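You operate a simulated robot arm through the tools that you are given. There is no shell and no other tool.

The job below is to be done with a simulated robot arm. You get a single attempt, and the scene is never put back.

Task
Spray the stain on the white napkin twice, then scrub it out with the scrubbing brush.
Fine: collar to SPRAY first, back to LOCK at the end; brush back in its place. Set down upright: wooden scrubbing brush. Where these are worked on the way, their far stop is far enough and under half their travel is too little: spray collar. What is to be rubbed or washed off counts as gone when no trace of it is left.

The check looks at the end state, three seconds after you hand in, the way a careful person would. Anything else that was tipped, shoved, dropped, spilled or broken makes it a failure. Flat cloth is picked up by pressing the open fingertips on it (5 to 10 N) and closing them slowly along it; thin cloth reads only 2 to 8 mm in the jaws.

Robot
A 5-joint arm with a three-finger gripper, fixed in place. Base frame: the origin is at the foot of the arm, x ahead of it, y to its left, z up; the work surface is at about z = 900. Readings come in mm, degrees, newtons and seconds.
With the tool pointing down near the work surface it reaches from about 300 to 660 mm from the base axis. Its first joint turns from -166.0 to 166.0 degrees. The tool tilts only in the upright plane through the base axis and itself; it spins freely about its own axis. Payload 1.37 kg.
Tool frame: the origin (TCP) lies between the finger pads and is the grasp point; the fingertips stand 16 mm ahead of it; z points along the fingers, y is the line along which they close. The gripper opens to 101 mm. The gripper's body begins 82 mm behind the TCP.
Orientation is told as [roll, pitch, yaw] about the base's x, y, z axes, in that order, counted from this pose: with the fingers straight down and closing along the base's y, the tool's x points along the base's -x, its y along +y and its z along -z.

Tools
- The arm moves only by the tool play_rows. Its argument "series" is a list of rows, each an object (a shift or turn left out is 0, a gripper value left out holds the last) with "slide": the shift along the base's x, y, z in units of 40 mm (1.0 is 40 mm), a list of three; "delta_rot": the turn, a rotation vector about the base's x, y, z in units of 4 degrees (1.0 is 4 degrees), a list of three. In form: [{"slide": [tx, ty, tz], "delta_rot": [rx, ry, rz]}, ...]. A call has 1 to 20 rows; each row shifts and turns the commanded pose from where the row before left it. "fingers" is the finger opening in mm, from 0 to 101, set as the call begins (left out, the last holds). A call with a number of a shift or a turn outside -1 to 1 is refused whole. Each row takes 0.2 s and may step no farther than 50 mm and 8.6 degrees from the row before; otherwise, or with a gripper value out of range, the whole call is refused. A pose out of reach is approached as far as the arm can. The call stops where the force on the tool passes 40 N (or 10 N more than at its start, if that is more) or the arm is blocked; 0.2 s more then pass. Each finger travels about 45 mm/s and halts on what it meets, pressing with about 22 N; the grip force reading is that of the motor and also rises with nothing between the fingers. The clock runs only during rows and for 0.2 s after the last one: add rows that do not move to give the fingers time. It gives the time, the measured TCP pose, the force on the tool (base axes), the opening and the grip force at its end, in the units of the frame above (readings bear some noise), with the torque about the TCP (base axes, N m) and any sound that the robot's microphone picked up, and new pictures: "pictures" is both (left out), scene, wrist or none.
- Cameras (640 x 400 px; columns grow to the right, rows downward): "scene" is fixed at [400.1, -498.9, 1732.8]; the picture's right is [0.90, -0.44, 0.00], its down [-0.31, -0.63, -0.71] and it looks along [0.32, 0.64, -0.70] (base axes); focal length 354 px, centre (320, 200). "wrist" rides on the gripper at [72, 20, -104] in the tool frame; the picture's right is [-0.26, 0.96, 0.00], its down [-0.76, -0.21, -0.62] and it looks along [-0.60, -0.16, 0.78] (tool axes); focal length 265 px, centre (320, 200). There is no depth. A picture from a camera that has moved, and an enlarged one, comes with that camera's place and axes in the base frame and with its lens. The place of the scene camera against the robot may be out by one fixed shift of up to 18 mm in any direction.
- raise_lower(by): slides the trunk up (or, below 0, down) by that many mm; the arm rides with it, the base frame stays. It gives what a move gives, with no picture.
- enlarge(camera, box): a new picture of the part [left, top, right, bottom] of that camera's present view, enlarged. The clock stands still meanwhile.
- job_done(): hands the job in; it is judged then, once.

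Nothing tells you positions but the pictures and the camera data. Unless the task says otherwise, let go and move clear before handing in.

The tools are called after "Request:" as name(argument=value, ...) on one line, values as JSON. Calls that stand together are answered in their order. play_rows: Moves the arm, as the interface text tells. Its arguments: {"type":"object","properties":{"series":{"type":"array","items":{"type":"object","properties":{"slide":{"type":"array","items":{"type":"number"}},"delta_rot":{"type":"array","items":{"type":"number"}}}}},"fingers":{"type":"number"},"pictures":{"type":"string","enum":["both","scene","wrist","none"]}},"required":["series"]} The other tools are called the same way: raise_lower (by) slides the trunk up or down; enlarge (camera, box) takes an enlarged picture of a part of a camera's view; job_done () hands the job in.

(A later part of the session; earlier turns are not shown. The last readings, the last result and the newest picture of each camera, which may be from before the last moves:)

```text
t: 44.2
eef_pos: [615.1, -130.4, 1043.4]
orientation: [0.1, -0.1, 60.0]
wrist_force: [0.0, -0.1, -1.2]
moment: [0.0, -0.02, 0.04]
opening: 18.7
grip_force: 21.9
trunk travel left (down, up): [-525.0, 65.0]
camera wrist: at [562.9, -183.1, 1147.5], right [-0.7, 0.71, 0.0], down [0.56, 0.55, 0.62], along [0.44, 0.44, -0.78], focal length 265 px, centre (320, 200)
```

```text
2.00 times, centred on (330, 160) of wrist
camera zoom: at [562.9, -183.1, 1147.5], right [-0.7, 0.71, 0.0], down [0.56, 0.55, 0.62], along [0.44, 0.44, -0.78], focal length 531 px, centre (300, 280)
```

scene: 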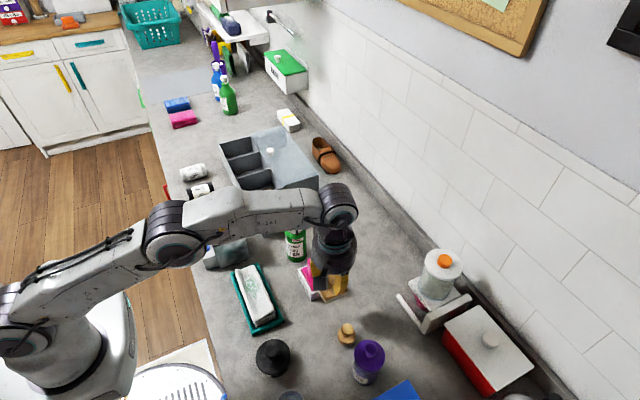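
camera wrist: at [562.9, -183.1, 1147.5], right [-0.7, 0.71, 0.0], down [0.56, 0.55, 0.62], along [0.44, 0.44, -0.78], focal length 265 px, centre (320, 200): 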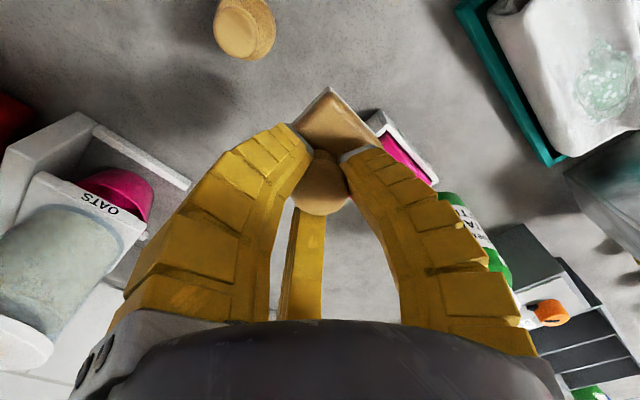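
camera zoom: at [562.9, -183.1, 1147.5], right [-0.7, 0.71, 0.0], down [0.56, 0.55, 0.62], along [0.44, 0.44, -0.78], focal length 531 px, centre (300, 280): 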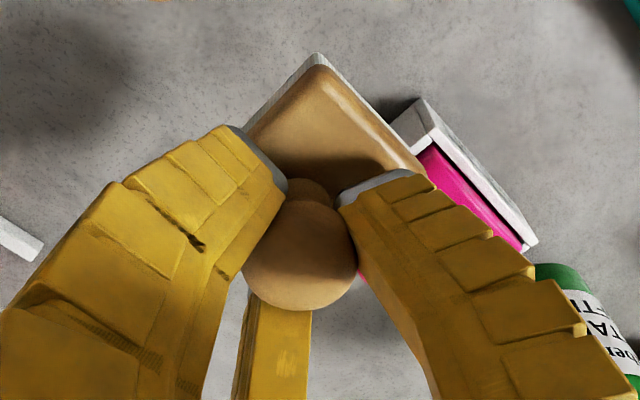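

The brush is held level. I carry it over to the napkin (moving toward the base first, then left), turning it 90° so its long side runs along the napkin.

Request:
play_rows(series=[{"slide": [-0.9, 0, 0.1], "delta_rot": [0, 0, -1]}, {"slide": [-0.9, 0, 0.1], "delta_rot": [0, 0, -1]}, {"slide": [-0.9, 0, 0.1], "delta_rot": [0, 0, -1]}, {"slide": [-0.9, 0, 0.1], "delta_rot": [0, 0, -1]}, {"slide": [-0.0775, 0.79, 0], "delta_rot": [0, 0, -1]}, {"slide": [-0.0775, 0.79, 0], "delta_rot": [0, 0, -1]}, {"slide": [-0.0775, 0.79, 0], "delta_rot": [0, 0, -1]}, {"slide": [-0.0775, 0.79, 0], "delta_rot": [0, 0, -1]}, {"delta_rot": [0, 0, -1]}, {"delta_rot": [0, 0, -1]}, {"delta_rot": [0, 0, -1]}, {"delta_rot": [0, 0, -1]}, {"delta_rot": [0, 0, -1]}, {"delta_rot": [0, 0, -1]}, {"delta_rot": [0, 0, -1]}, {"delta_rot": [0, 0, -1]}, {"delta_rot": [0, 0, -1]}, {"delta_rot": [0, 0, -1]}, {"delta_rot": [0, 0, -1]}, {"delta_rot": [0, 0, -1]}], pictures="none")

Request:
play_rows(series=[{"delta_rot": [0, 0, -1]}, {"delta_rot": [0, 0, -1]}, {"delta_rot": [0, 0, -0.5]}, {}])

Request:
enlarge(camera="scene", box=[200, 200, 320, 350])

Request:
enlarge(camera="wrist", box=[200, 0, 440, 240])

```text
t: 48.4
eef_pos: [458.8, -3.7, 1059.3]
orientation: [0.0, 0.0, -20.0]
wrist_force: [-0.3, -0.1, -0.7]
moment: [0.02, -0.01, -0.01]
opening: 18.3
grip_force: 21.8
trunk travel left (down, up): [-525.0, 65.0]
```

```text
t: 49.4
eef_pos: [458.1, -4.0, 1059.9]
orientation: [0.0, 0.0, -30.0]
wrist_force: [0.0, -0.3, -0.8]
moment: [0.0, 0.01, -0.01]
opening: 18.6
grip_force: 22.1
trunk travel left (down, up): [-525.0, 65.0]
camera wrist: at [405.7, 48.1, 1163.8], right [0.71, 0.7, 0.0], down [0.55, -0.56, 0.62], along [0.44, -0.44, -0.78], focal length 265 px, centre (320, 200)
```

scene: 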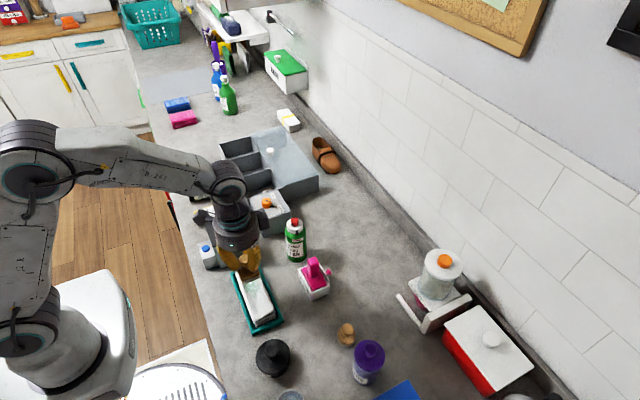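
wrist: 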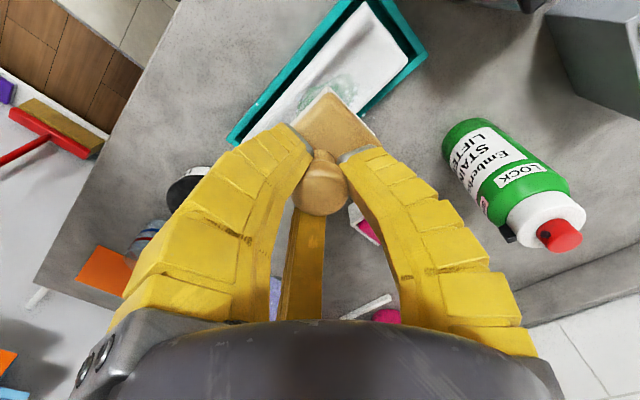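

```text
2.67 times, centred on (260, 275) of scene
camera zoom: at [400.1, -498.9, 1732.8], right [0.9, -0.44, 0.0], down [-0.31, -0.63, -0.71], along [0.32, 0.64, -0.7], focal length 944 px, centre (480, 0)
```

zoom: 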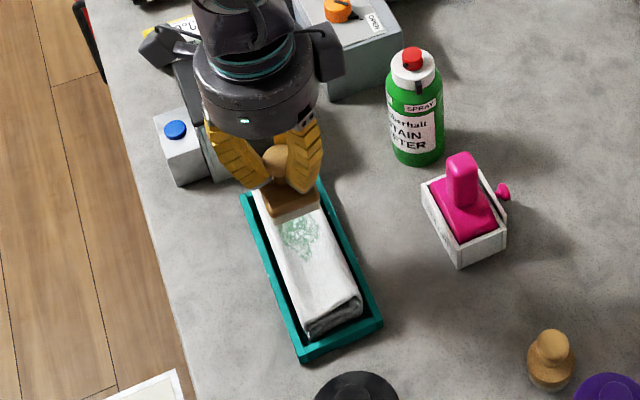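

```text
1.67 times, centred on (320, 120) of wrist
camera zoom: at [405.7, 48.1, 1163.8], right [0.71, 0.7, 0.0], down [0.55, -0.56, 0.62], along [0.44, -0.44, -0.78], focal length 442 px, centre (320, 333)
```

zoom: 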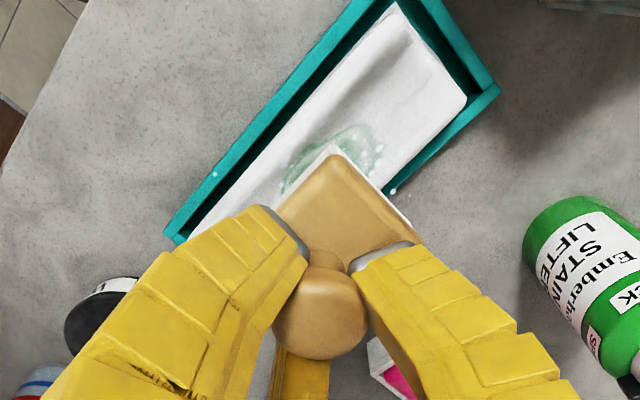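

The brush hangs level above the stain. I nudge to (460, -1) and descend, then approach in small steps until light contact.

Request:
play_rows(series=[{"slide": [0.05, 0.075, -0.5]}, {"slide": [0, 0, -0.5]}, {"slide": [0, 0, -0.4]}, {}], pictures="none")

Request:
play_rows(series=[{"slide": [0, 0, -0.05]}, {"slide": [0, 0, -0.05]}, {"slide": [0, 0, -0.05]}, {}], pictures="scene")

```text
t: 50.4
eef_pos: [459.8, -2.2, 1003.1]
orientation: [0.0, 0.0, -30.0]
wrist_force: [0.5, 0.7, -0.8]
moment: [-0.02, -0.02, 0.0]
opening: 18.3
grip_force: 21.5
trunk travel left (down, up): [-525.0, 65.0]
```

```text
t: 51.4
eef_pos: [457.9, -0.5, 998.3]
orientation: [-0.1, 0.0, -30.0]
wrist_force: [0.0, -2.8, 3.5]
moment: [-0.06, -0.04, -0.01]
opening: 18.9
grip_force: 22.2
trunk travel left (down, up): [-525.0, 65.0]
```

scene: 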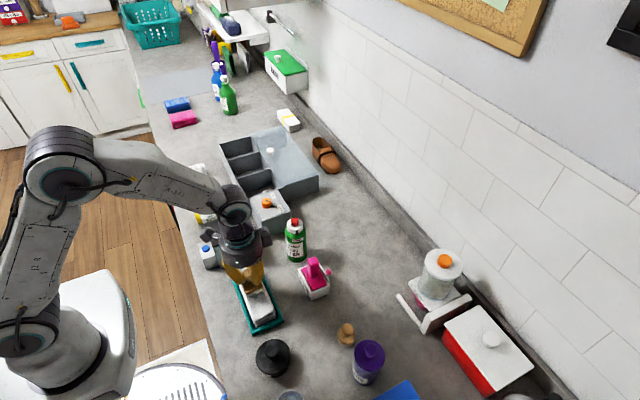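

Request:
play_rows(series=[{"slide": [0, 0, -0.04]}, {}], pictures="none")

Request:
enlarge(camera="scene", box=[200, 200, 320, 350])

```text
t: 52.0
eef_pos: [459.1, -1.6, 996.6]
orientation: [0.1, -0.2, -30.1]
wrist_force: [-0.3, -4.0, 9.2]
moment: [-0.13, 0.04, 0.02]
opening: 20.6
grip_force: 21.6
trunk travel left (down, up): [-525.0, 65.0]
```

```text
2.67 times, centred on (260, 275) of scene
camera zoom: at [400.1, -498.9, 1732.8], right [0.9, -0.44, 0.0], down [-0.31, -0.63, -0.71], along [0.32, 0.64, -0.7], focal length 944 px, centre (480, 0)
```

zoom: 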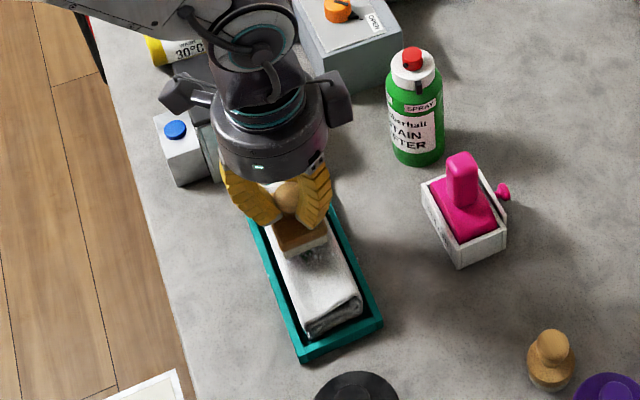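

Contact is about 9 N. I start with gentle strokes along the napkin and check the forces.

Request:
play_rows(series=[{"slide": [0, -0.15, 0]}, {"slide": [0, -0.15, 0]}, {"slide": [0, -0.15, 0]}, {"slide": [0, -0.15, 0]}, {"slide": [0, 0.15, 0]}, {"slide": [0, 0.15, 0]}, {"slide": [0, 0.15, 0]}, {"slide": [0, 0.15, 0]}, {"slide": [0, 0.15, 0]}, {"slide": [0, 0.15, 0]}, {"slide": [0, 0.15, 0]}, {"slide": [0, -0.15, 0]}, {"slide": [0, -0.15, 0]}, {"slide": [0, -0.15, 0]}, {}], pictures="scene")

Request:
enlarge(camera="scene", box=[200, 200, 320, 350])

```text
t: 55.2
eef_pos: [459.7, -1.5, 996.0]
orientation: [0.0, 0.1, -30.0]
wrist_force: [-0.1, -0.7, 2.7]
moment: [-0.09, -0.05, -0.01]
opening: 17.7
grip_force: 22.0
trunk travel left (down, up): [-525.0, 65.0]
```

scene: 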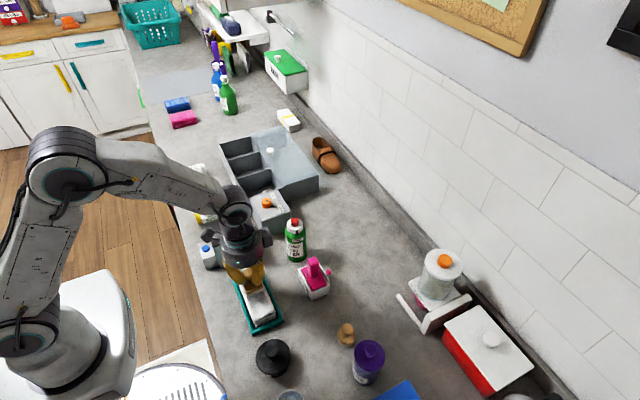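

```text
2.67 times, centred on (260, 275) of scene
camera zoom: at [400.1, -498.9, 1732.8], right [0.9, -0.44, 0.0], down [-0.31, -0.63, -0.71], along [0.32, 0.64, -0.7], focal length 944 px, centre (480, 0)
```

zoom: 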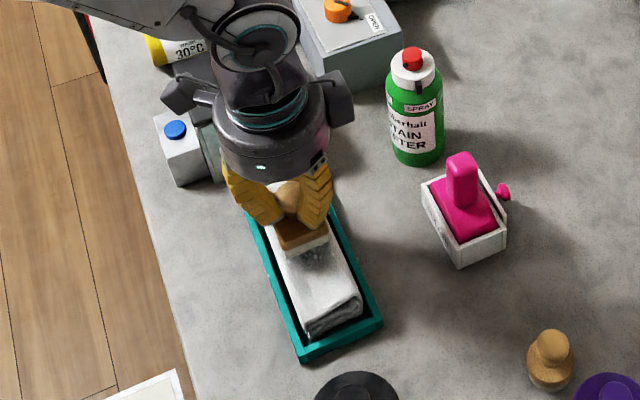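

Request:
play_rows(series=[{"slide": [0, 0, -0.03]}, {"slide": [0, -0.15, 0]}, {"slide": [0, -0.15, 0]}, {"slide": [0, -0.15, 0]}, {"slide": [0, -0.15, 0]}, {"slide": [0, 0.2, 0]}, {"slide": [0, 0.2, 0]}, {"slide": [0, 0.2, 0]}, {"slide": [0, 0.2, 0]}, {"slide": [0, 0.2, 0]}, {"slide": [0, 0.15, 0]}, {"slide": [0, -0.2, 0]}, {"slide": [0, -0.2, 0]}, {"slide": [0, -0.15, 0]}, {}], pictures="none")

Request:
play_rows(series=[{"slide": [0, 0, 0.5]}, {"slide": [0, 0.5, 0.5]}, {"slide": [0, 0.75, 0.3]}, {"slide": [0, 0.75, 0]}, {}])

Request:
enlarge(camera="scene", box=[210, 230, 310, 350])

Request:
enlarge(camera="wrist", box=[100, 0, 440, 240])

```text
t: 58.4
eef_pos: [459.0, -2.3, 994.3]
orientation: [0.0, -0.1, -30.0]
wrist_force: [0.1, 4.2, 8.0]
moment: [0.08, -0.06, 0.0]
opening: 19.7
grip_force: 21.7
trunk travel left (down, up): [-525.0, 65.0]
```

```text
t: 59.6
eef_pos: [459.1, 79.4, 1047.7]
orientation: [0.0, 0.0, -29.9]
wrist_force: [-0.2, 0.9, -0.6]
moment: [0.0, 0.0, 0.01]
opening: 16.8
grip_force: 22.6
trunk travel left (down, up): [-525.0, 65.0]
camera wrist: at [407.0, 132.2, 1152.0], right [0.71, 0.7, 0.0], down [0.55, -0.56, 0.62], along [0.44, -0.44, -0.78], focal length 265 px, centre (320, 200)
```

scene: 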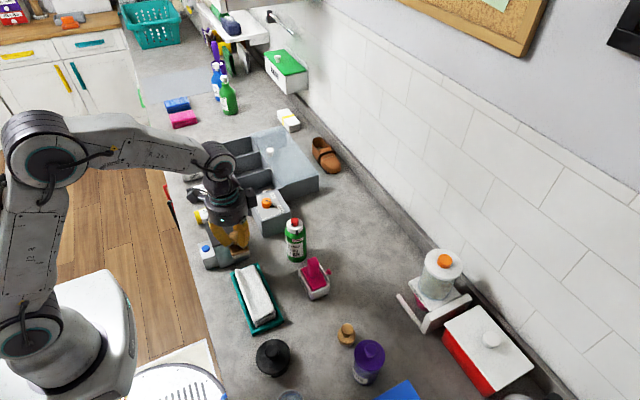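
wrist: 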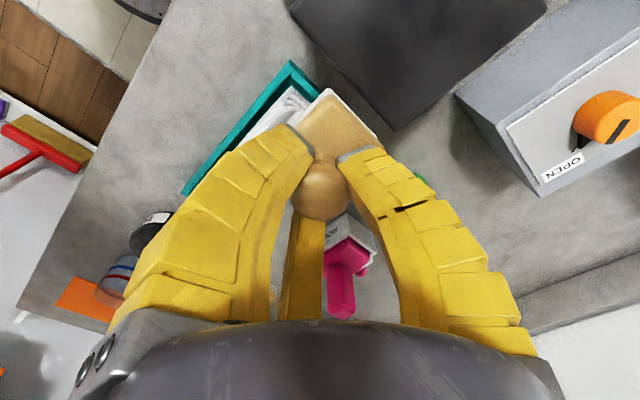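

```text
3.33 times, centred on (260, 290) of scene
camera zoom: at [400.1, -498.9, 1732.8], right [0.9, -0.44, 0.0], down [-0.31, -0.63, -0.71], along [0.32, 0.64, -0.7], focal length 1180 px, centre (520, -100)
```

zoom: 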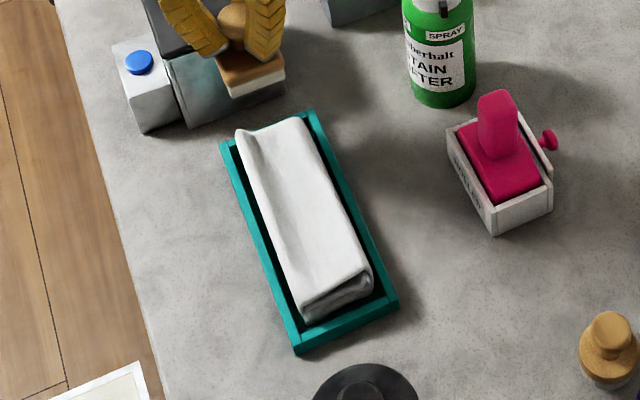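

```text
1.67 times, centred on (270, 120) of wrist
camera zoom: at [407.0, 132.2, 1152.0], right [0.71, 0.7, 0.0], down [0.55, -0.56, 0.62], along [0.44, -0.44, -0.78], focal length 442 px, centre (403, 333)
```

zoom: 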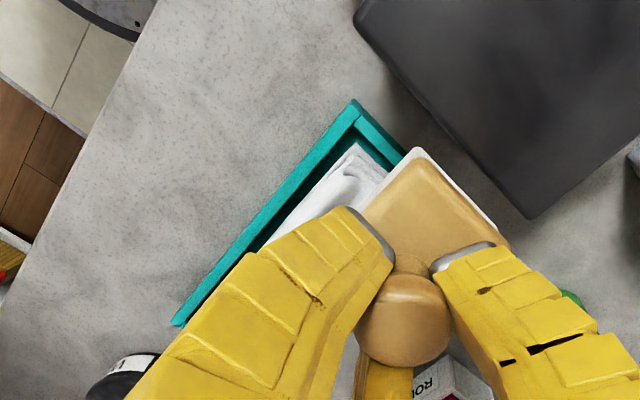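

The stain looks gone. I check with a tighter zoom for any remaining trace.

Request:
enlarge(camera="scene", box=[228, 258, 292, 322])

Request:
play_rows(series=[{"slide": [0.2, -0.4, 0.7]}, {"slide": [0.4, -0.8, 0.2]}, {"slide": [0.6, -0.8, 0]}, {"slide": [0.8, -0.5, 0]}, {}])

```text
6.25 times, centred on (260, 290) of scene
camera zoom: at [400.1, -498.9, 1732.8], right [0.9, -0.44, 0.0], down [-0.31, -0.63, -0.71], along [0.32, 0.64, -0.7], focal length 2212 px, centre (695, -362)
```

zoom: 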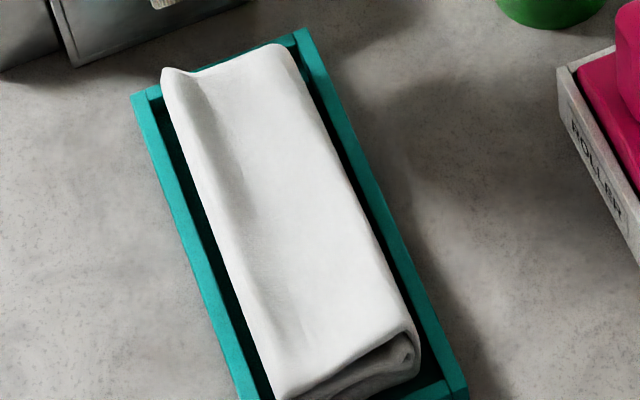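

```text
t: 60.8
eef_pos: [539.2, -21.3, 1083.8]
orientation: [0.0, 0.1, -29.9]
wrist_force: [-0.6, 0.6, -0.1]
moment: [0.02, 0.03, -0.01]
opening: 17.0
grip_force: 21.8
trunk travel left (down, up): [-525.0, 65.0]
camera wrist: at [487.1, 31.9, 1188.1], right [0.71, 0.7, 0.0], down [0.55, -0.56, 0.62], along [0.44, -0.44, -0.78], focal length 265 px, centre (320, 200)
```

scene: 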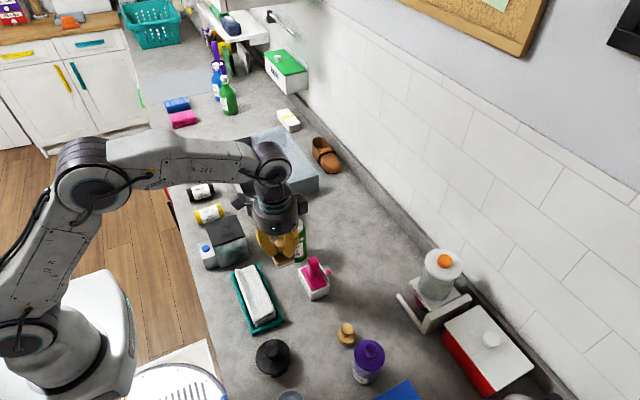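
wrist: 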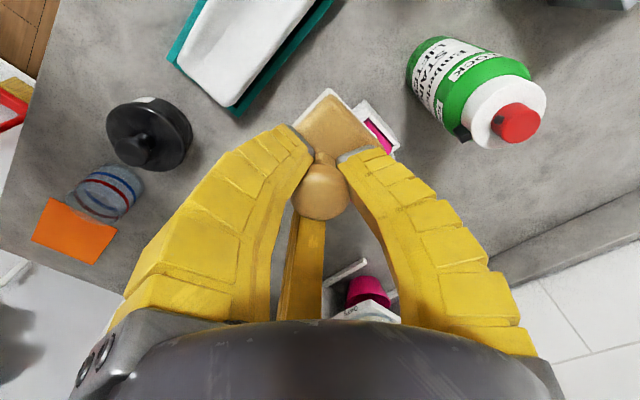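

The scene view shows a clean napkin. I take one more look at it from the other side with the wrist camera before putting the brush back.

Request:
play_rows(series=[{"slide": [-0.4, 0.4, 0.5]}, {"slide": [-0.5, 0.4, 0.5]}, {"slide": [-0.4, 0.4, 0.5]}, {}], pictures="wrist")

Request:
enlarge(camera="wrist", box=[200, 20, 380, 140])

```text
t: 61.8
eef_pos: [485.9, 26.5, 1142.1]
orientation: [0.0, 0.0, -30.0]
wrist_force: [0.2, 0.1, -0.4]
moment: [-0.03, 0.01, -0.02]
opening: 17.0
grip_force: 22.3
trunk travel left (down, up): [-525.0, 65.0]
camera wrist: at [434.2, 78.6, 1246.4], right [0.71, 0.7, 0.0], down [0.55, -0.56, 0.62], along [0.44, -0.44, -0.78], focal length 265 px, centre (320, 200)
```

wrist: 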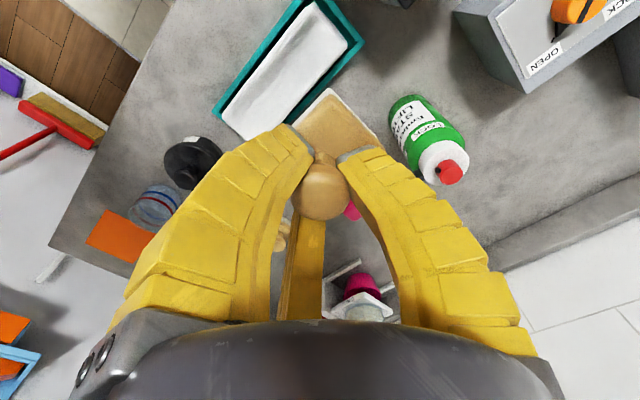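

```text
3.33 times, centred on (290, 80) of wrist
camera zoom: at [434.2, 78.6, 1246.4], right [0.71, 0.7, 0.0], down [0.55, -0.56, 0.62], along [0.44, -0.44, -0.78], focal length 885 px, centre (420, 600)
```

zoom: 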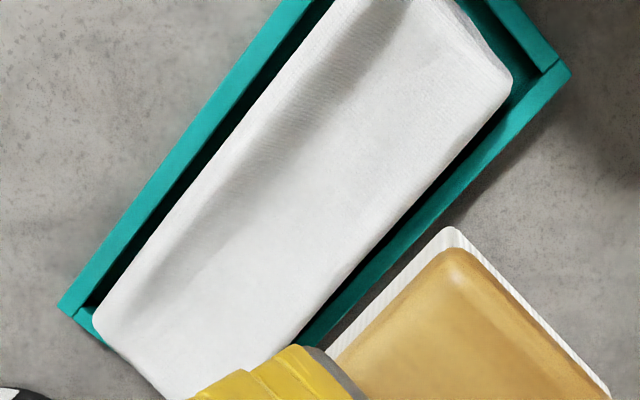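

The napkin is clean from this side too. Now I carry the brush back above its original spot, turning it back by 90°.

Request:
play_rows(series=[{"slide": [0.395, -0.491875, 0], "delta_rot": [0, 0, 1]}, {"slide": [0.395, -0.491875, 0], "delta_rot": [0, 0, 1]}, {"slide": [0.395, -0.491875, 0], "delta_rot": [0, 0, 1]}, {"slide": [0.395, -0.491875, 0], "delta_rot": [0, 0, 1]}, {"slide": [0.395, -0.491875, 0], "delta_rot": [0, 0, 1]}, {"slide": [0.395, -0.491875, 0], "delta_rot": [0, 0, 1]}, {"slide": [0.395, -0.491875, 0], "delta_rot": [0, 0, 1]}, {"slide": [0.395, -0.491875, 0], "delta_rot": [0, 0, 1]}, {"delta_rot": [0, 0, 1]}, {"delta_rot": [0, 0, 1]}, {"delta_rot": [0, 0, 1]}, {"delta_rot": [0, 0, 1]}, {"delta_rot": [0, 0, 1]}, {"delta_rot": [0, 0, 1]}, {"delta_rot": [0, 0, 1]}, {"delta_rot": [0, 0, 1]}, {"delta_rot": [0, 0, 1]}, {"delta_rot": [0, 0, 1]}, {"delta_rot": [0, 0, 1]}, {"delta_rot": [0, 0, 1]}], pictures="none")

Request:
play_rows(series=[{"delta_rot": [0, 0, 1]}, {"delta_rot": [0, 0, 1]}, {"delta_rot": [0, 0, 0.5]}, {}], pictures="none")

Request:
play_rows(series=[{"slide": [0, 0, -0.8]}, {"slide": [0, 0, -0.8]}, {"slide": [0, 0, -0.8]}, {"slide": [0, 0, -0.08]}, {}])

Request:
enlarge(camera="wrist", box=[220, 60, 440, 260])

Request:
enlarge(camera="scene", box=[280, 220, 380, 350])

```text
t: 66.0
eef_pos: [598.1, -125.5, 1136.1]
orientation: [0.0, 0.0, 50.1]
wrist_force: [0.6, 0.5, -0.7]
moment: [-0.01, 0.01, 0.01]
opening: 16.5
grip_force: 21.9
out of reach, approached as far as the arm can: row 8
trunk travel left (down, up): [-525.0, 65.0]
```

```text
t: 67.0
eef_pos: [597.7, -127.0, 1136.6]
orientation: [0.0, 0.0, 60.1]
wrist_force: [1.2, 0.2, -0.4]
moment: [-0.02, -0.01, 0.02]
opening: 16.7
grip_force: 21.7
trunk travel left (down, up): [-525.0, 65.0]
```

```text
t: 68.2
eef_pos: [597.8, -126.6, 1037.1]
orientation: [0.0, 0.0, 60.1]
wrist_force: [1.0, -0.6, -0.3]
moment: [-0.01, 0.01, 0.02]
opening: 16.6
grip_force: 21.5
trunk travel left (down, up): [-525.0, 65.0]
camera wrist: at [545.8, -179.8, 1140.5], right [-0.7, 0.71, 0.0], down [0.56, 0.55, 0.62], along [0.44, 0.44, -0.78], focal length 265 px, centre (320, 200)
```

scene: 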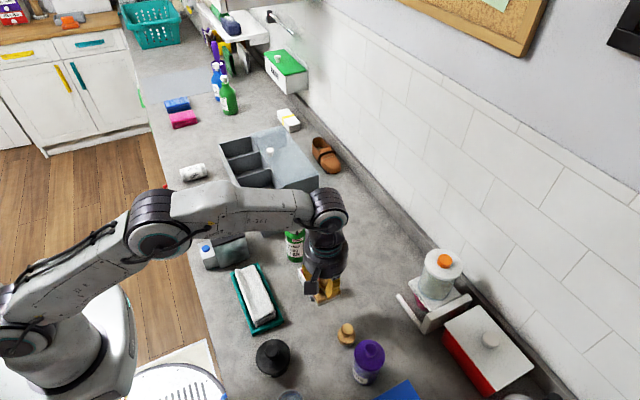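
wrist: 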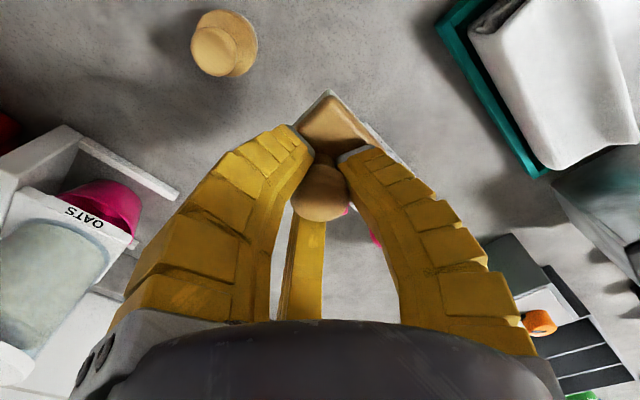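

```text
2.00 times, centred on (330, 160) of wrist
camera zoom: at [545.8, -179.8, 1140.5], right [-0.7, 0.71, 0.0], down [0.56, 0.55, 0.62], along [0.44, 0.44, -0.78], focal length 531 px, centre (300, 280)
```

zoom: 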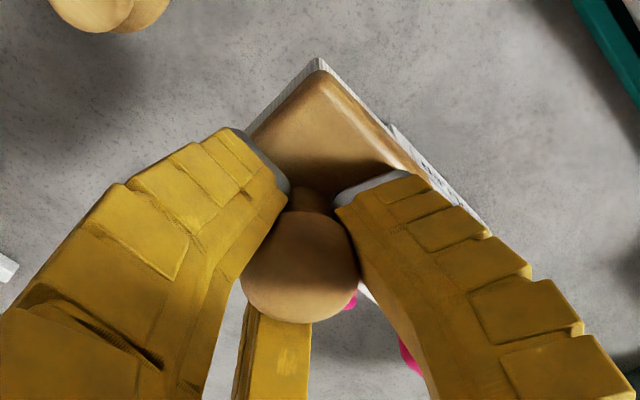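

```text
3.08 times, centred on (330, 285) of scene
camera zoom: at [400.1, -498.9, 1732.8], right [0.9, -0.44, 0.0], down [-0.31, -0.63, -0.71], along [0.32, 0.64, -0.7], focal length 1089 px, centre (289, -62)
```

zoom: 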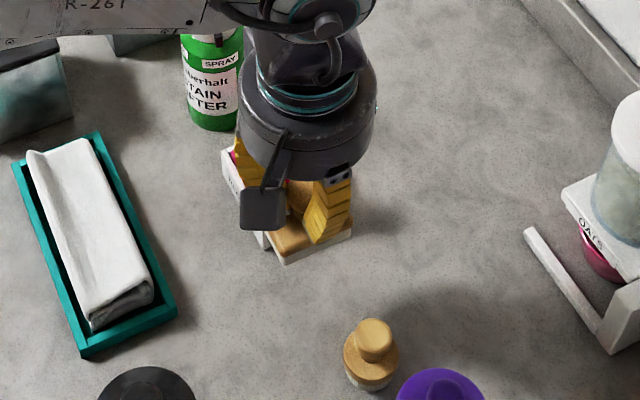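

Reach clipped the move at that height, so I'm about 16 mm short in x. I correct to the recorded pick-up spot, then lower partway and check alignment.

Request:
play_rows(series=[{"slide": [0.2, -0.0475, 0]}, {"slide": [0.2, -0.0475, 0]}, {}, {"slide": [0, 0, -0.5]}, {"slide": [0, 0, -0.7]}, {"slide": [0, 0, -0.5]}, {}])

Request:
enlarge(camera="wrist", box=[220, 60, 440, 260])

Request:
enlarge(camera="scene", box=[280, 220, 380, 350])

```text
t: 69.8
eef_pos: [615.1, -129.7, 967.6]
orientation: [0.0, -0.1, 60.0]
wrist_force: [0.1, -0.1, -1.4]
moment: [0.01, 0.0, 0.01]
opening: 16.9
grip_force: 21.9
trunk travel left (down, up): [-525.0, 65.0]
camera wrist: at [563.0, -183.7, 1072.3], right [-0.7, 0.71, 0.0], down [0.56, 0.55, 0.62], along [0.44, 0.44, -0.78], focal length 265 px, centre (320, 200)
```

scene: 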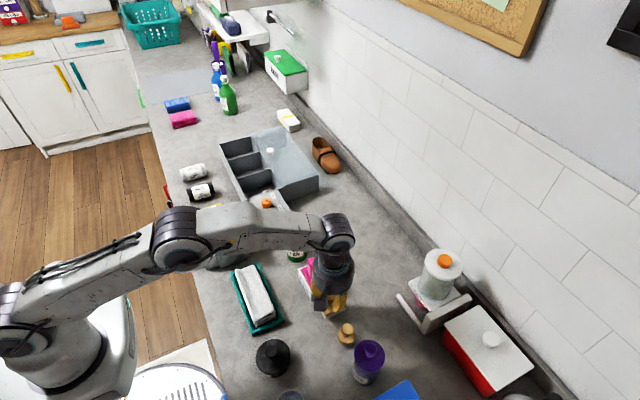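
wrist: 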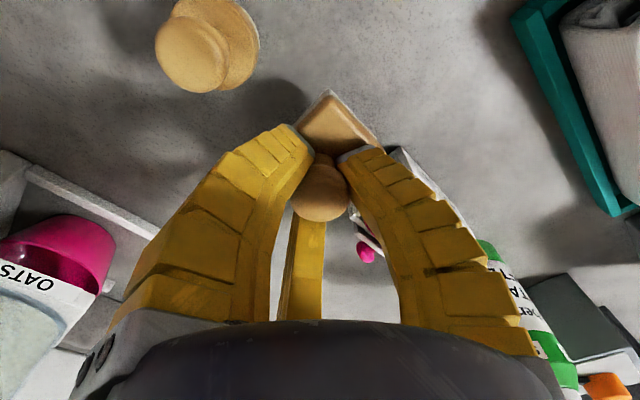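

```text
2.00 times, centred on (330, 160) of wrist
camera zoom: at [563.0, -183.7, 1072.3], right [-0.7, 0.71, 0.0], down [0.56, 0.55, 0.62], along [0.44, 0.44, -0.78], focal length 531 px, centre (300, 280)
```

zoom: 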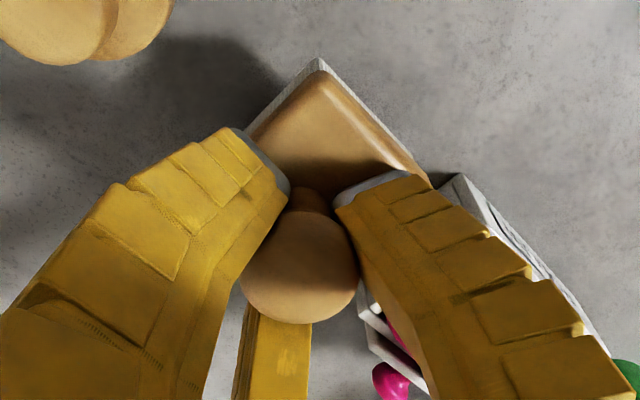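

```text
3.08 times, centred on (330, 285) of scene
camera zoom: at [400.1, -498.9, 1732.8], right [0.9, -0.44, 0.0], down [-0.31, -0.63, -0.71], along [0.32, 0.64, -0.7], focal length 1089 px, centre (289, -62)
```

zoom: 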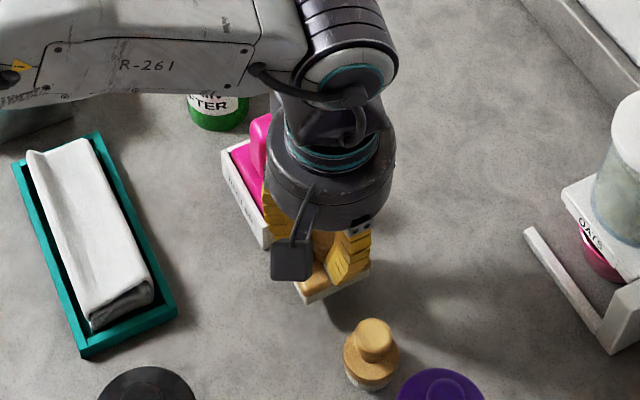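

Alignment matches the pick-up pose within about 1 mm. I lower gently until the bristles touch the counter.

Request:
play_rows(series=[{"slide": [0, 0, -0.25]}, {"slide": [0, 0, -0.2]}, {"slide": [0, 0, -0.05]}, {"slide": [0, 0, -0.04]}, {}], pictures="none")

```text
t: 71.0
eef_pos: [614.0, -130.3, 946.6]
orientation: [0.0, 0.0, 60.0]
wrist_force: [0.1, -0.3, -0.4]
moment: [-0.02, 0.01, -0.01]
opening: 16.5
grip_force: 21.5
trunk travel left (down, up): [-525.0, 65.0]
```

Request:
play_rows(series=[{"slide": [0, 0, -0.035]}, {}], pictures="none")

Request:
play_rows(series=[{"slide": [0, 0, -0.03]}, {}], pictures="wrist")

```text
t: 71.6
eef_pos: [614.5, -130.5, 945.2]
orientation: [0.0, 0.0, 60.0]
wrist_force: [-0.3, -0.5, -1.1]
moment: [0.02, 0.03, 0.0]
opening: 16.7
grip_force: 22.2
trunk travel left (down, up): [-525.0, 65.0]
```

```text
t: 72.2
eef_pos: [614.8, -130.8, 945.0]
orientation: [0.0, 0.1, 60.0]
wrist_force: [0.9, 0.6, -1.6]
moment: [-0.01, 0.03, 0.03]
opening: 16.6
grip_force: 21.7
trunk travel left (down, up): [-525.0, 65.0]
camera wrist: at [562.3, -183.7, 1048.7], right [-0.7, 0.71, 0.0], down [0.56, 0.55, 0.62], along [0.44, 0.44, -0.78], focal length 265 px, centre (320, 200)
```

wrist: 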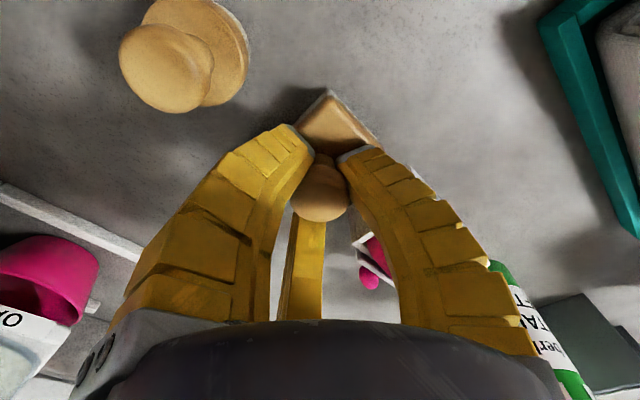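

Request:
play_rows(series=[{"slide": [0, 0, -0.03]}, {}], pictures="none")

Request:
play_rows(series=[{"slide": [0, 0, -0.03]}, {}], pictures="none")

```text
t: 72.8
eef_pos: [613.4, -130.8, 942.8]
orientation: [-0.2, 0.0, 60.0]
wrist_force: [0.1, -0.8, 1.4]
moment: [0.0, 0.03, -0.01]
opening: 16.8
grip_force: 22.2
trunk travel left (down, up): [-525.0, 65.0]
```

```text
t: 73.4
eef_pos: [614.5, -130.5, 943.5]
orientation: [-0.1, 0.0, 60.0]
wrist_force: [0.5, -0.2, 5.2]
moment: [0.02, 0.01, 0.0]
opening: 18.4
grip_force: 22.0
trunk travel left (down, up): [-525.0, 65.0]
```

The brush is on the counter (5 N). I open to 42 mm and rise straight up.

Request:
play_rows(series=[{}, {}, {}, {"slide": [0, 0, 0.1]}, {"slide": [0, 0, 0.4]}, {"slide": [0, 0, 0.6]}, {"slide": [0, 0, 0.8]}, {"slide": [0, 0, 0.8]}, {}], fingers=42)

Request:
enlarge(camera="scene", box=[280, 240, 380, 360])

Request:
enlarge(camera="wrist", box=[220, 20, 440, 220])

```text
t: 75.4
eef_pos: [613.5, -131.1, 1050.0]
orientation: [-0.1, 0.1, 60.1]
wrist_force: [0.7, -0.4, 0.4]
moment: [0.03, 0.03, -0.03]
opening: 46.2
grip_force: 3.6
trunk travel left (down, up): [-525.0, 65.0]
camera wrist: at [562.0, -185.0, 1154.7], right [-0.7, 0.71, 0.0], down [0.56, 0.55, 0.62], along [0.44, 0.44, -0.78], focal length 265 px, centre (320, 200)
```

scene: 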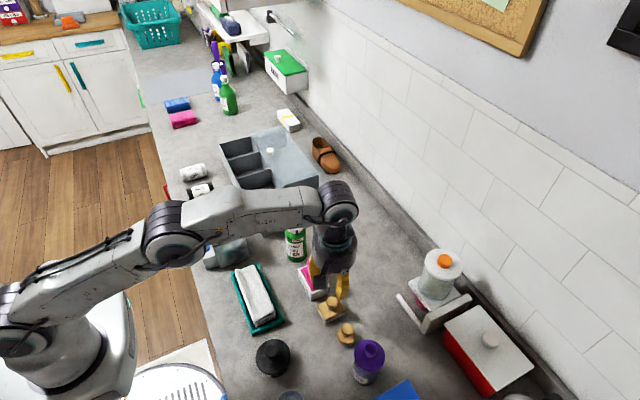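
wrist: 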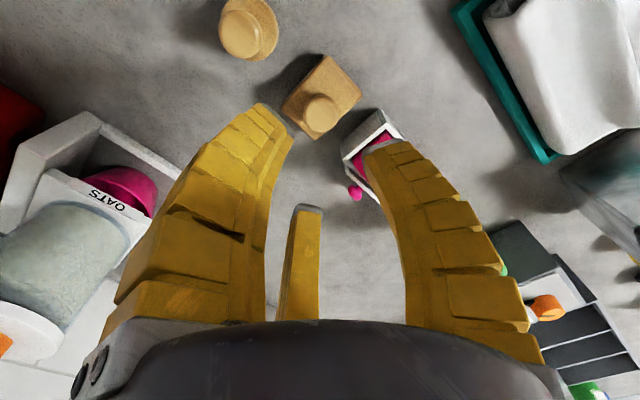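

```text
3.33 times, centred on (330, 300) of scene
camera zoom: at [400.1, -498.9, 1732.8], right [0.9, -0.44, 0.0], down [-0.31, -0.63, -0.71], along [0.32, 0.64, -0.7], focal length 1180 px, centre (287, -133)
```

zoom: 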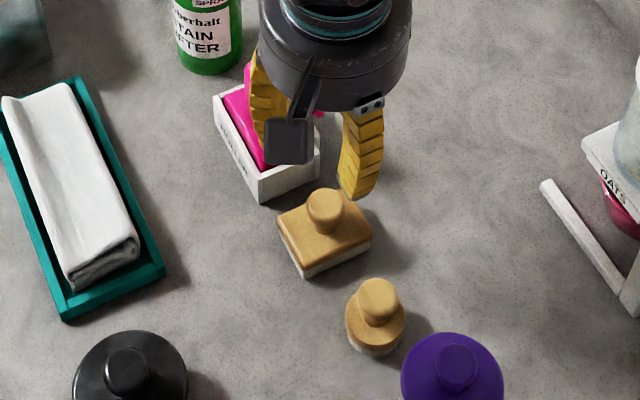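

```text
2.00 times, centred on (330, 120) of wrist
camera zoom: at [562.0, -185.0, 1154.7], right [-0.7, 0.71, 0.0], down [0.56, 0.55, 0.62], along [0.44, 0.44, -0.78], focal length 531 px, centre (300, 360)
```

zoom: 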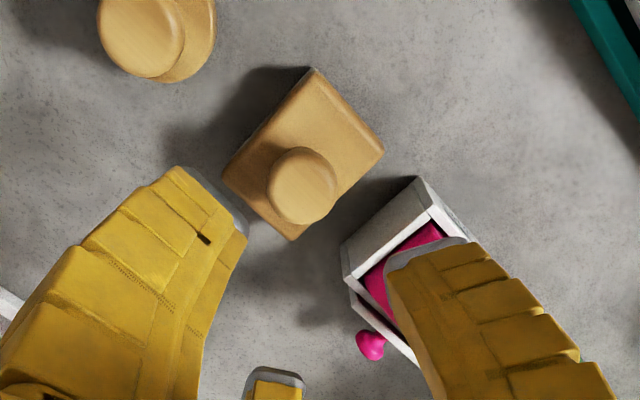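

The brush stands upright back at its spot. Now I return to the bottle at yaw 98° (same grip as before) to turn the collar back to LOCK.

Request:
play_rows(series=[{"slide": [0, 0, 0.475]}, {"slide": [0, 0, 0.475]}, {"slide": [-0.0068, 0.499, 0], "delta_rot": [0, 0, 0.95]}, {"slide": [-0.0068, 0.499, 0], "delta_rot": [0, 0, 0.95]}, {"slide": [-0.0068, 0.499, 0], "delta_rot": [0, 0, 0.95]}, {"slide": [-0.0068, 0.499, 0], "delta_rot": [0, 0, 0.95]}, {"slide": [-0.0068, 0.499, 0], "delta_rot": [0, 0, 0.95]}, {"slide": [-0.0068, 0.499, 0], "delta_rot": [0, 0, 0.95]}, {"slide": [-0.0068, 0.499, 0], "delta_rot": [0, 0, 0.95]}, {"slide": [-0.0068, 0.499, 0], "delta_rot": [0, 0, 0.95]}, {"slide": [-0.0068, 0.499, 0], "delta_rot": [0, 0, 0.95]}, {"slide": [-0.0068, 0.499, 0], "delta_rot": [0, 0, 0.95]}, {}], fingers=70)

Request:
enlarge(camera="wrist", box=[220, 20, 440, 220])

Request:
enlarge(camera="scene", box=[250, 190, 340, 280])

```text
t: 78.2
eef_pos: [611.4, 68.9, 1088.8]
orientation: [-0.1, -0.1, 98.1]
wrist_force: [-0.7, -1.2, 0.0]
moment: [0.0, 0.01, 0.0]
opening: 72.6
grip_force: 1.9
trunk travel left (down, up): [-525.0, 65.0]
camera wrist: at [602.8, -6.0, 1191.8], right [-0.99, 0.13, 0.0], down [0.1, 0.78, 0.62], along [0.08, 0.62, -0.78], focal length 265 px, centre (320, 200)
```

scene: 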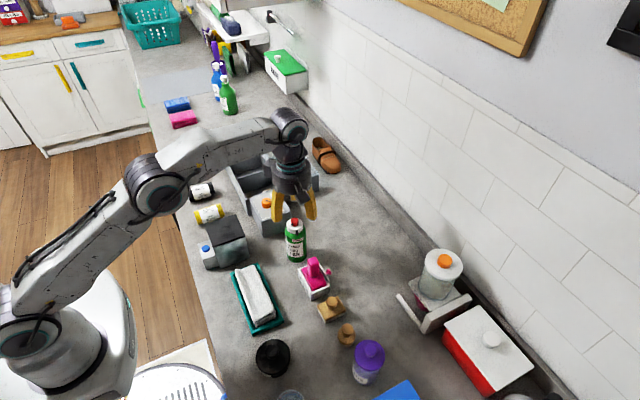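
wrist: 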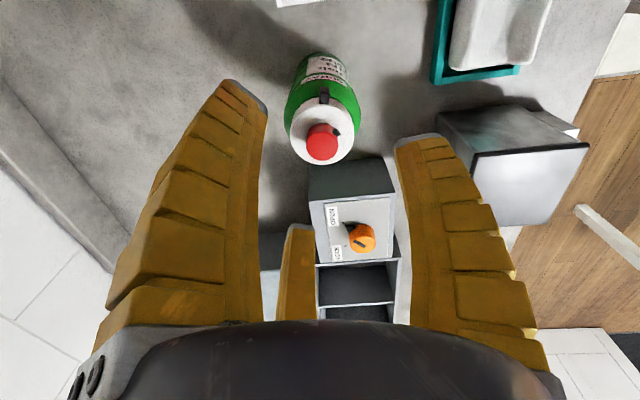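

```text
2.00 times, centred on (330, 120) of wrist
camera zoom: at [602.8, -6.0, 1191.8], right [-0.99, 0.13, 0.0], down [0.1, 0.78, 0.62], along [0.08, 0.62, -0.78], focal length 531 px, centre (300, 360)
```

zoom: 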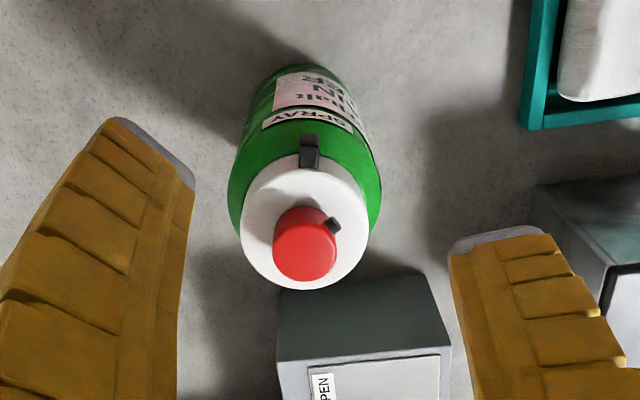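

```text
4.44 times, centred on (295, 235) of scene
camera zoom: at [400.1, -498.9, 1732.8], right [0.9, -0.44, 0.0], down [-0.31, -0.63, -0.71], along [0.32, 0.64, -0.7], focal length 1573 px, centre (431, 44)
```

zoom: 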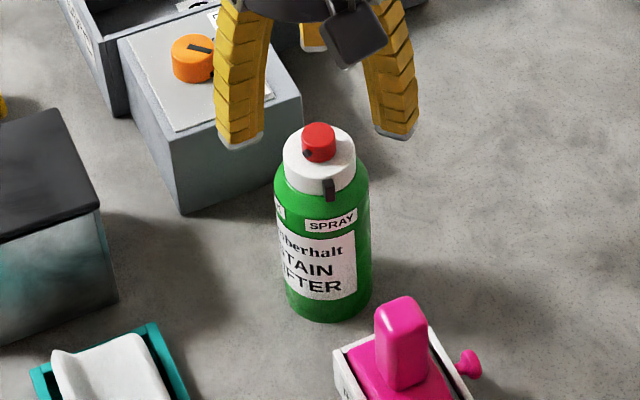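

Request:
play_rows(series=[{"slide": [-0.02, -0.01, -0.5]}, {"slide": [0, 0, -0.5]}, {"slide": [0, 0, -0.43]}, {}], pictures="wrist")

Request:
enlarge(camera="wrist", box=[230, 50, 430, 240])

```text
t: 79.2
eef_pos: [610.4, 68.9, 1030.7]
orientation: [0.0, 0.0, 98.0]
wrist_force: [-0.1, -0.3, -0.2]
moment: [0.0, 0.03, 0.02]
opening: 72.9
grip_force: 2.1
trunk travel left (down, up): [-525.0, 65.0]
camera wrist: at [601.4, -5.8, 1136.1], right [-0.99, 0.13, 0.0], down [0.1, 0.78, 0.62], along [0.08, 0.62, -0.78], focal length 265 px, centre (320, 200)
```

wrist: 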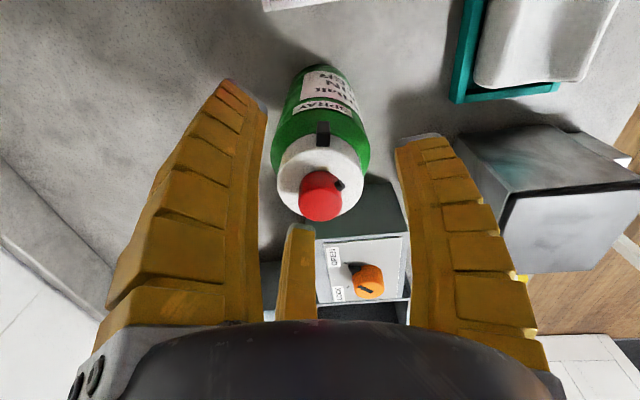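

```text
2.11 times, centred on (330, 145) of wrist
camera zoom: at [601.4, -5.8, 1136.1], right [-0.99, 0.13, 0.0], down [0.1, 0.78, 0.62], along [0.08, 0.62, -0.78], focal length 559 px, centre (299, 316)
```

zoom: 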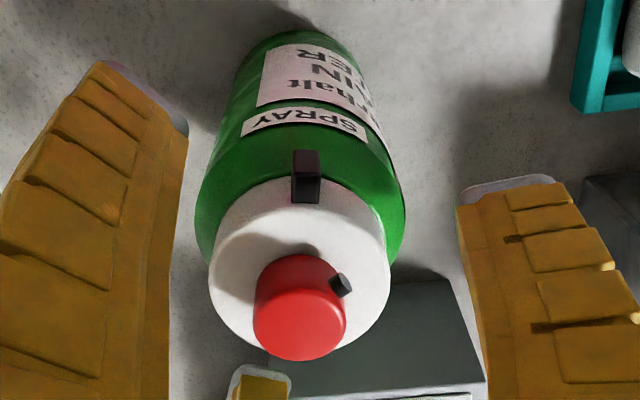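

Centred over the collar at the same height as before. I close and rotate clockwise back towards LOCK in stages.

Request:
play_rows(series=[{}, {}, {}, {}], fingers=34, pictures="none")

Request:
play_rows(series=[{"delta_rot": [0, 0, -0.6]}, {"delta_rot": [0, 0, -0.6]}, {"delta_rot": [0, 0, -0.6]}, {"delta_rot": [0, 0, -0.6]}, {"delta_rot": [0, 0, -0.6]}, {"delta_rot": [0, 0, -0.6]}, {"delta_rot": [0, 0, -0.6]}, {"delta_rot": [0, 0, -0.6]}, {"delta_rot": [0, 0, -0.6]}, {"delta_rot": [0, 0, -0.6]}, {}], pictures="wrist")

Request:
enlarge(camera="wrist", box=[230, 50, 430, 240])

Request:
enlarge(camera="scene", box=[250, 190, 340, 280])

```text
t: 80.2
eef_pos: [610.4, 69.6, 1032.9]
orientation: [-0.1, 0.0, 98.1]
wrist_force: [-0.8, 1.5, 4.7]
moment: [0.35, -0.05, 0.01]
opening: 36.9
grip_force: 22.9
trunk travel left (down, up): [-525.0, 65.0]
```

```text
t: 82.6
eef_pos: [609.2, 69.5, 1032.0]
orientation: [-0.1, 0.1, 74.0]
wrist_force: [-0.6, -0.2, 13.6]
moment: [-0.09, 0.12, 0.0]
opening: 38.5
grip_force: 22.0
trunk travel left (down, up): [-525.0, 65.0]
camera wrist: at [571.7, 4.6, 1136.1], right [-0.85, 0.52, 0.0], down [0.41, 0.67, 0.62], along [0.32, 0.53, -0.78], focal length 265 px, centre (320, 200)
```

wrist: 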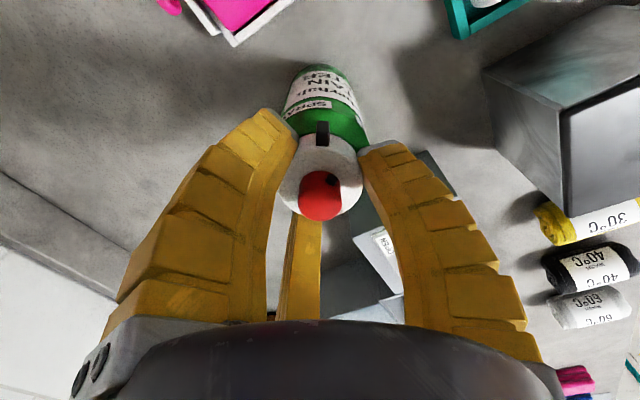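

```text
2.11 times, centred on (330, 145) of wrist
camera zoom: at [571.7, 4.6, 1136.1], right [-0.85, 0.52, 0.0], down [0.41, 0.67, 0.62], along [0.32, 0.53, -0.78], focal length 559 px, centre (299, 316)
```

zoom: 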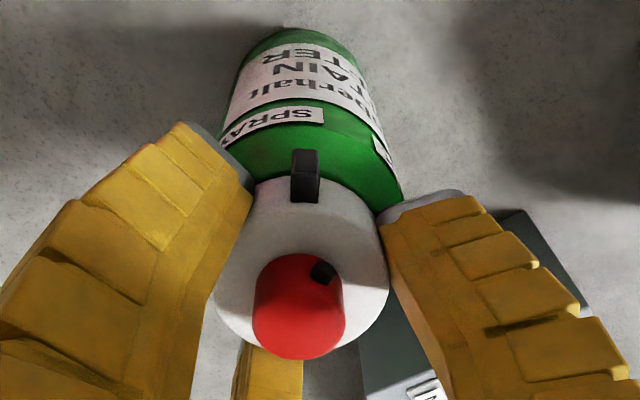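

```text
4.44 times, centred on (295, 235) of scene
camera zoom: at [400.1, -498.9, 1732.8], right [0.9, -0.44, 0.0], down [-0.31, -0.63, -0.71], along [0.32, 0.64, -0.7], focal length 1573 px, centre (431, 44)
```

zoom: 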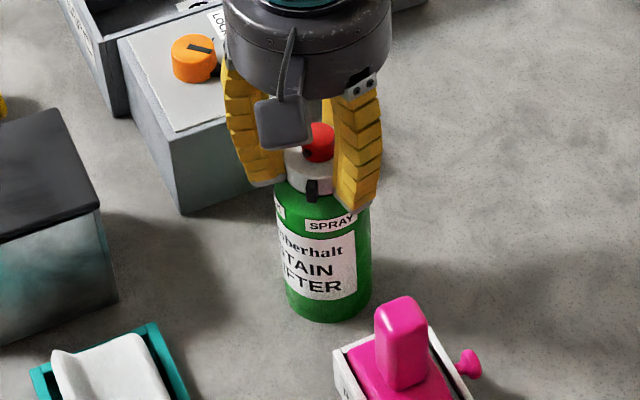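

Request:
play_rows(series=[{"slide": [0, 0, 0.02], "delta_rot": [0, 0, -0.7]}, {"delta_rot": [0, 0, -0.7]}, {"delta_rot": [0, 0, -0.7]}, {"delta_rot": [0, 0, -0.7]}, {"delta_rot": [0, 0, -0.7]}, {"delta_rot": [0, 0, -0.7]}, {"delta_rot": [0, 0, -0.7]}, {"delta_rot": [0, 0, -0.7]}, {"delta_rot": [0, 0, -0.7]}, {"delta_rot": [0, 0, -0.7]}, {"delta_rot": [0, 0, -0.7]}, {"delta_rot": [0, 0, -0.7]}, {"delta_rot": [0, 0, -0.7]}, {"delta_rot": [0, 0, -0.7]}, {"delta_rot": [0, 0, -0.7]}, {"delta_rot": [0, 0, -0.7]}, {"delta_rot": [0, 0, -0.7]}, {"delta_rot": [0, 0, -0.7]}, {}], pictures="wrist")

Request:
enlarge(camera="wrist", box=[230, 50, 430, 240])

Request:
enlarge(camera="scene", box=[250, 190, 340, 280])

```text
t: 86.6
eef_pos: [609.9, 70.5, 1033.0]
orientation: [0.0, 0.0, 23.6]
wrist_force: [-0.6, 0.2, 1.9]
moment: [-0.04, -0.06, 0.0]
opening: 36.1
grip_force: 21.9
trunk travel left (down, up): [-525.0, 65.0]
camera wrist: at [537.0, 57.7, 1136.6], right [-0.14, 0.99, 0.0], down [0.78, 0.11, 0.62], along [0.61, 0.09, -0.78], focal length 265 px, centre (320, 200)
```

wrist: 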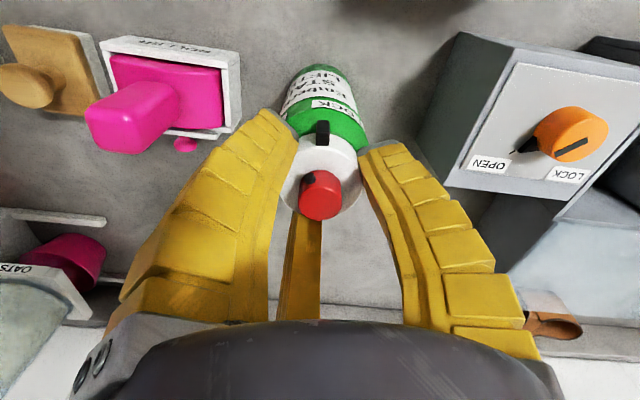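

```text
2.11 times, centred on (330, 145) of wrist
camera zoom: at [537.0, 57.7, 1136.6], right [-0.14, 0.99, 0.0], down [0.78, 0.11, 0.62], along [0.61, 0.09, -0.78], focal length 559 px, centre (299, 316)
```

zoom: 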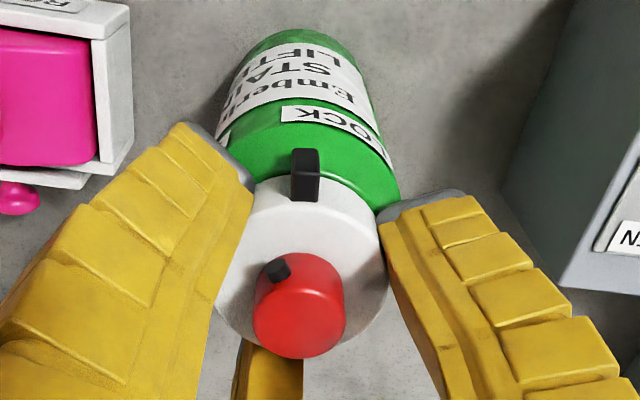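

```text
4.44 times, centred on (295, 235) of scene
camera zoom: at [400.1, -498.9, 1732.8], right [0.9, -0.44, 0.0], down [-0.31, -0.63, -0.71], along [0.32, 0.64, -0.7], focal length 1573 px, centre (431, 44)
```

zoom: 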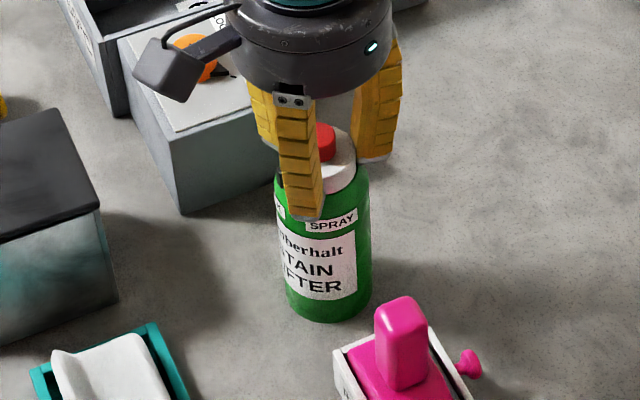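

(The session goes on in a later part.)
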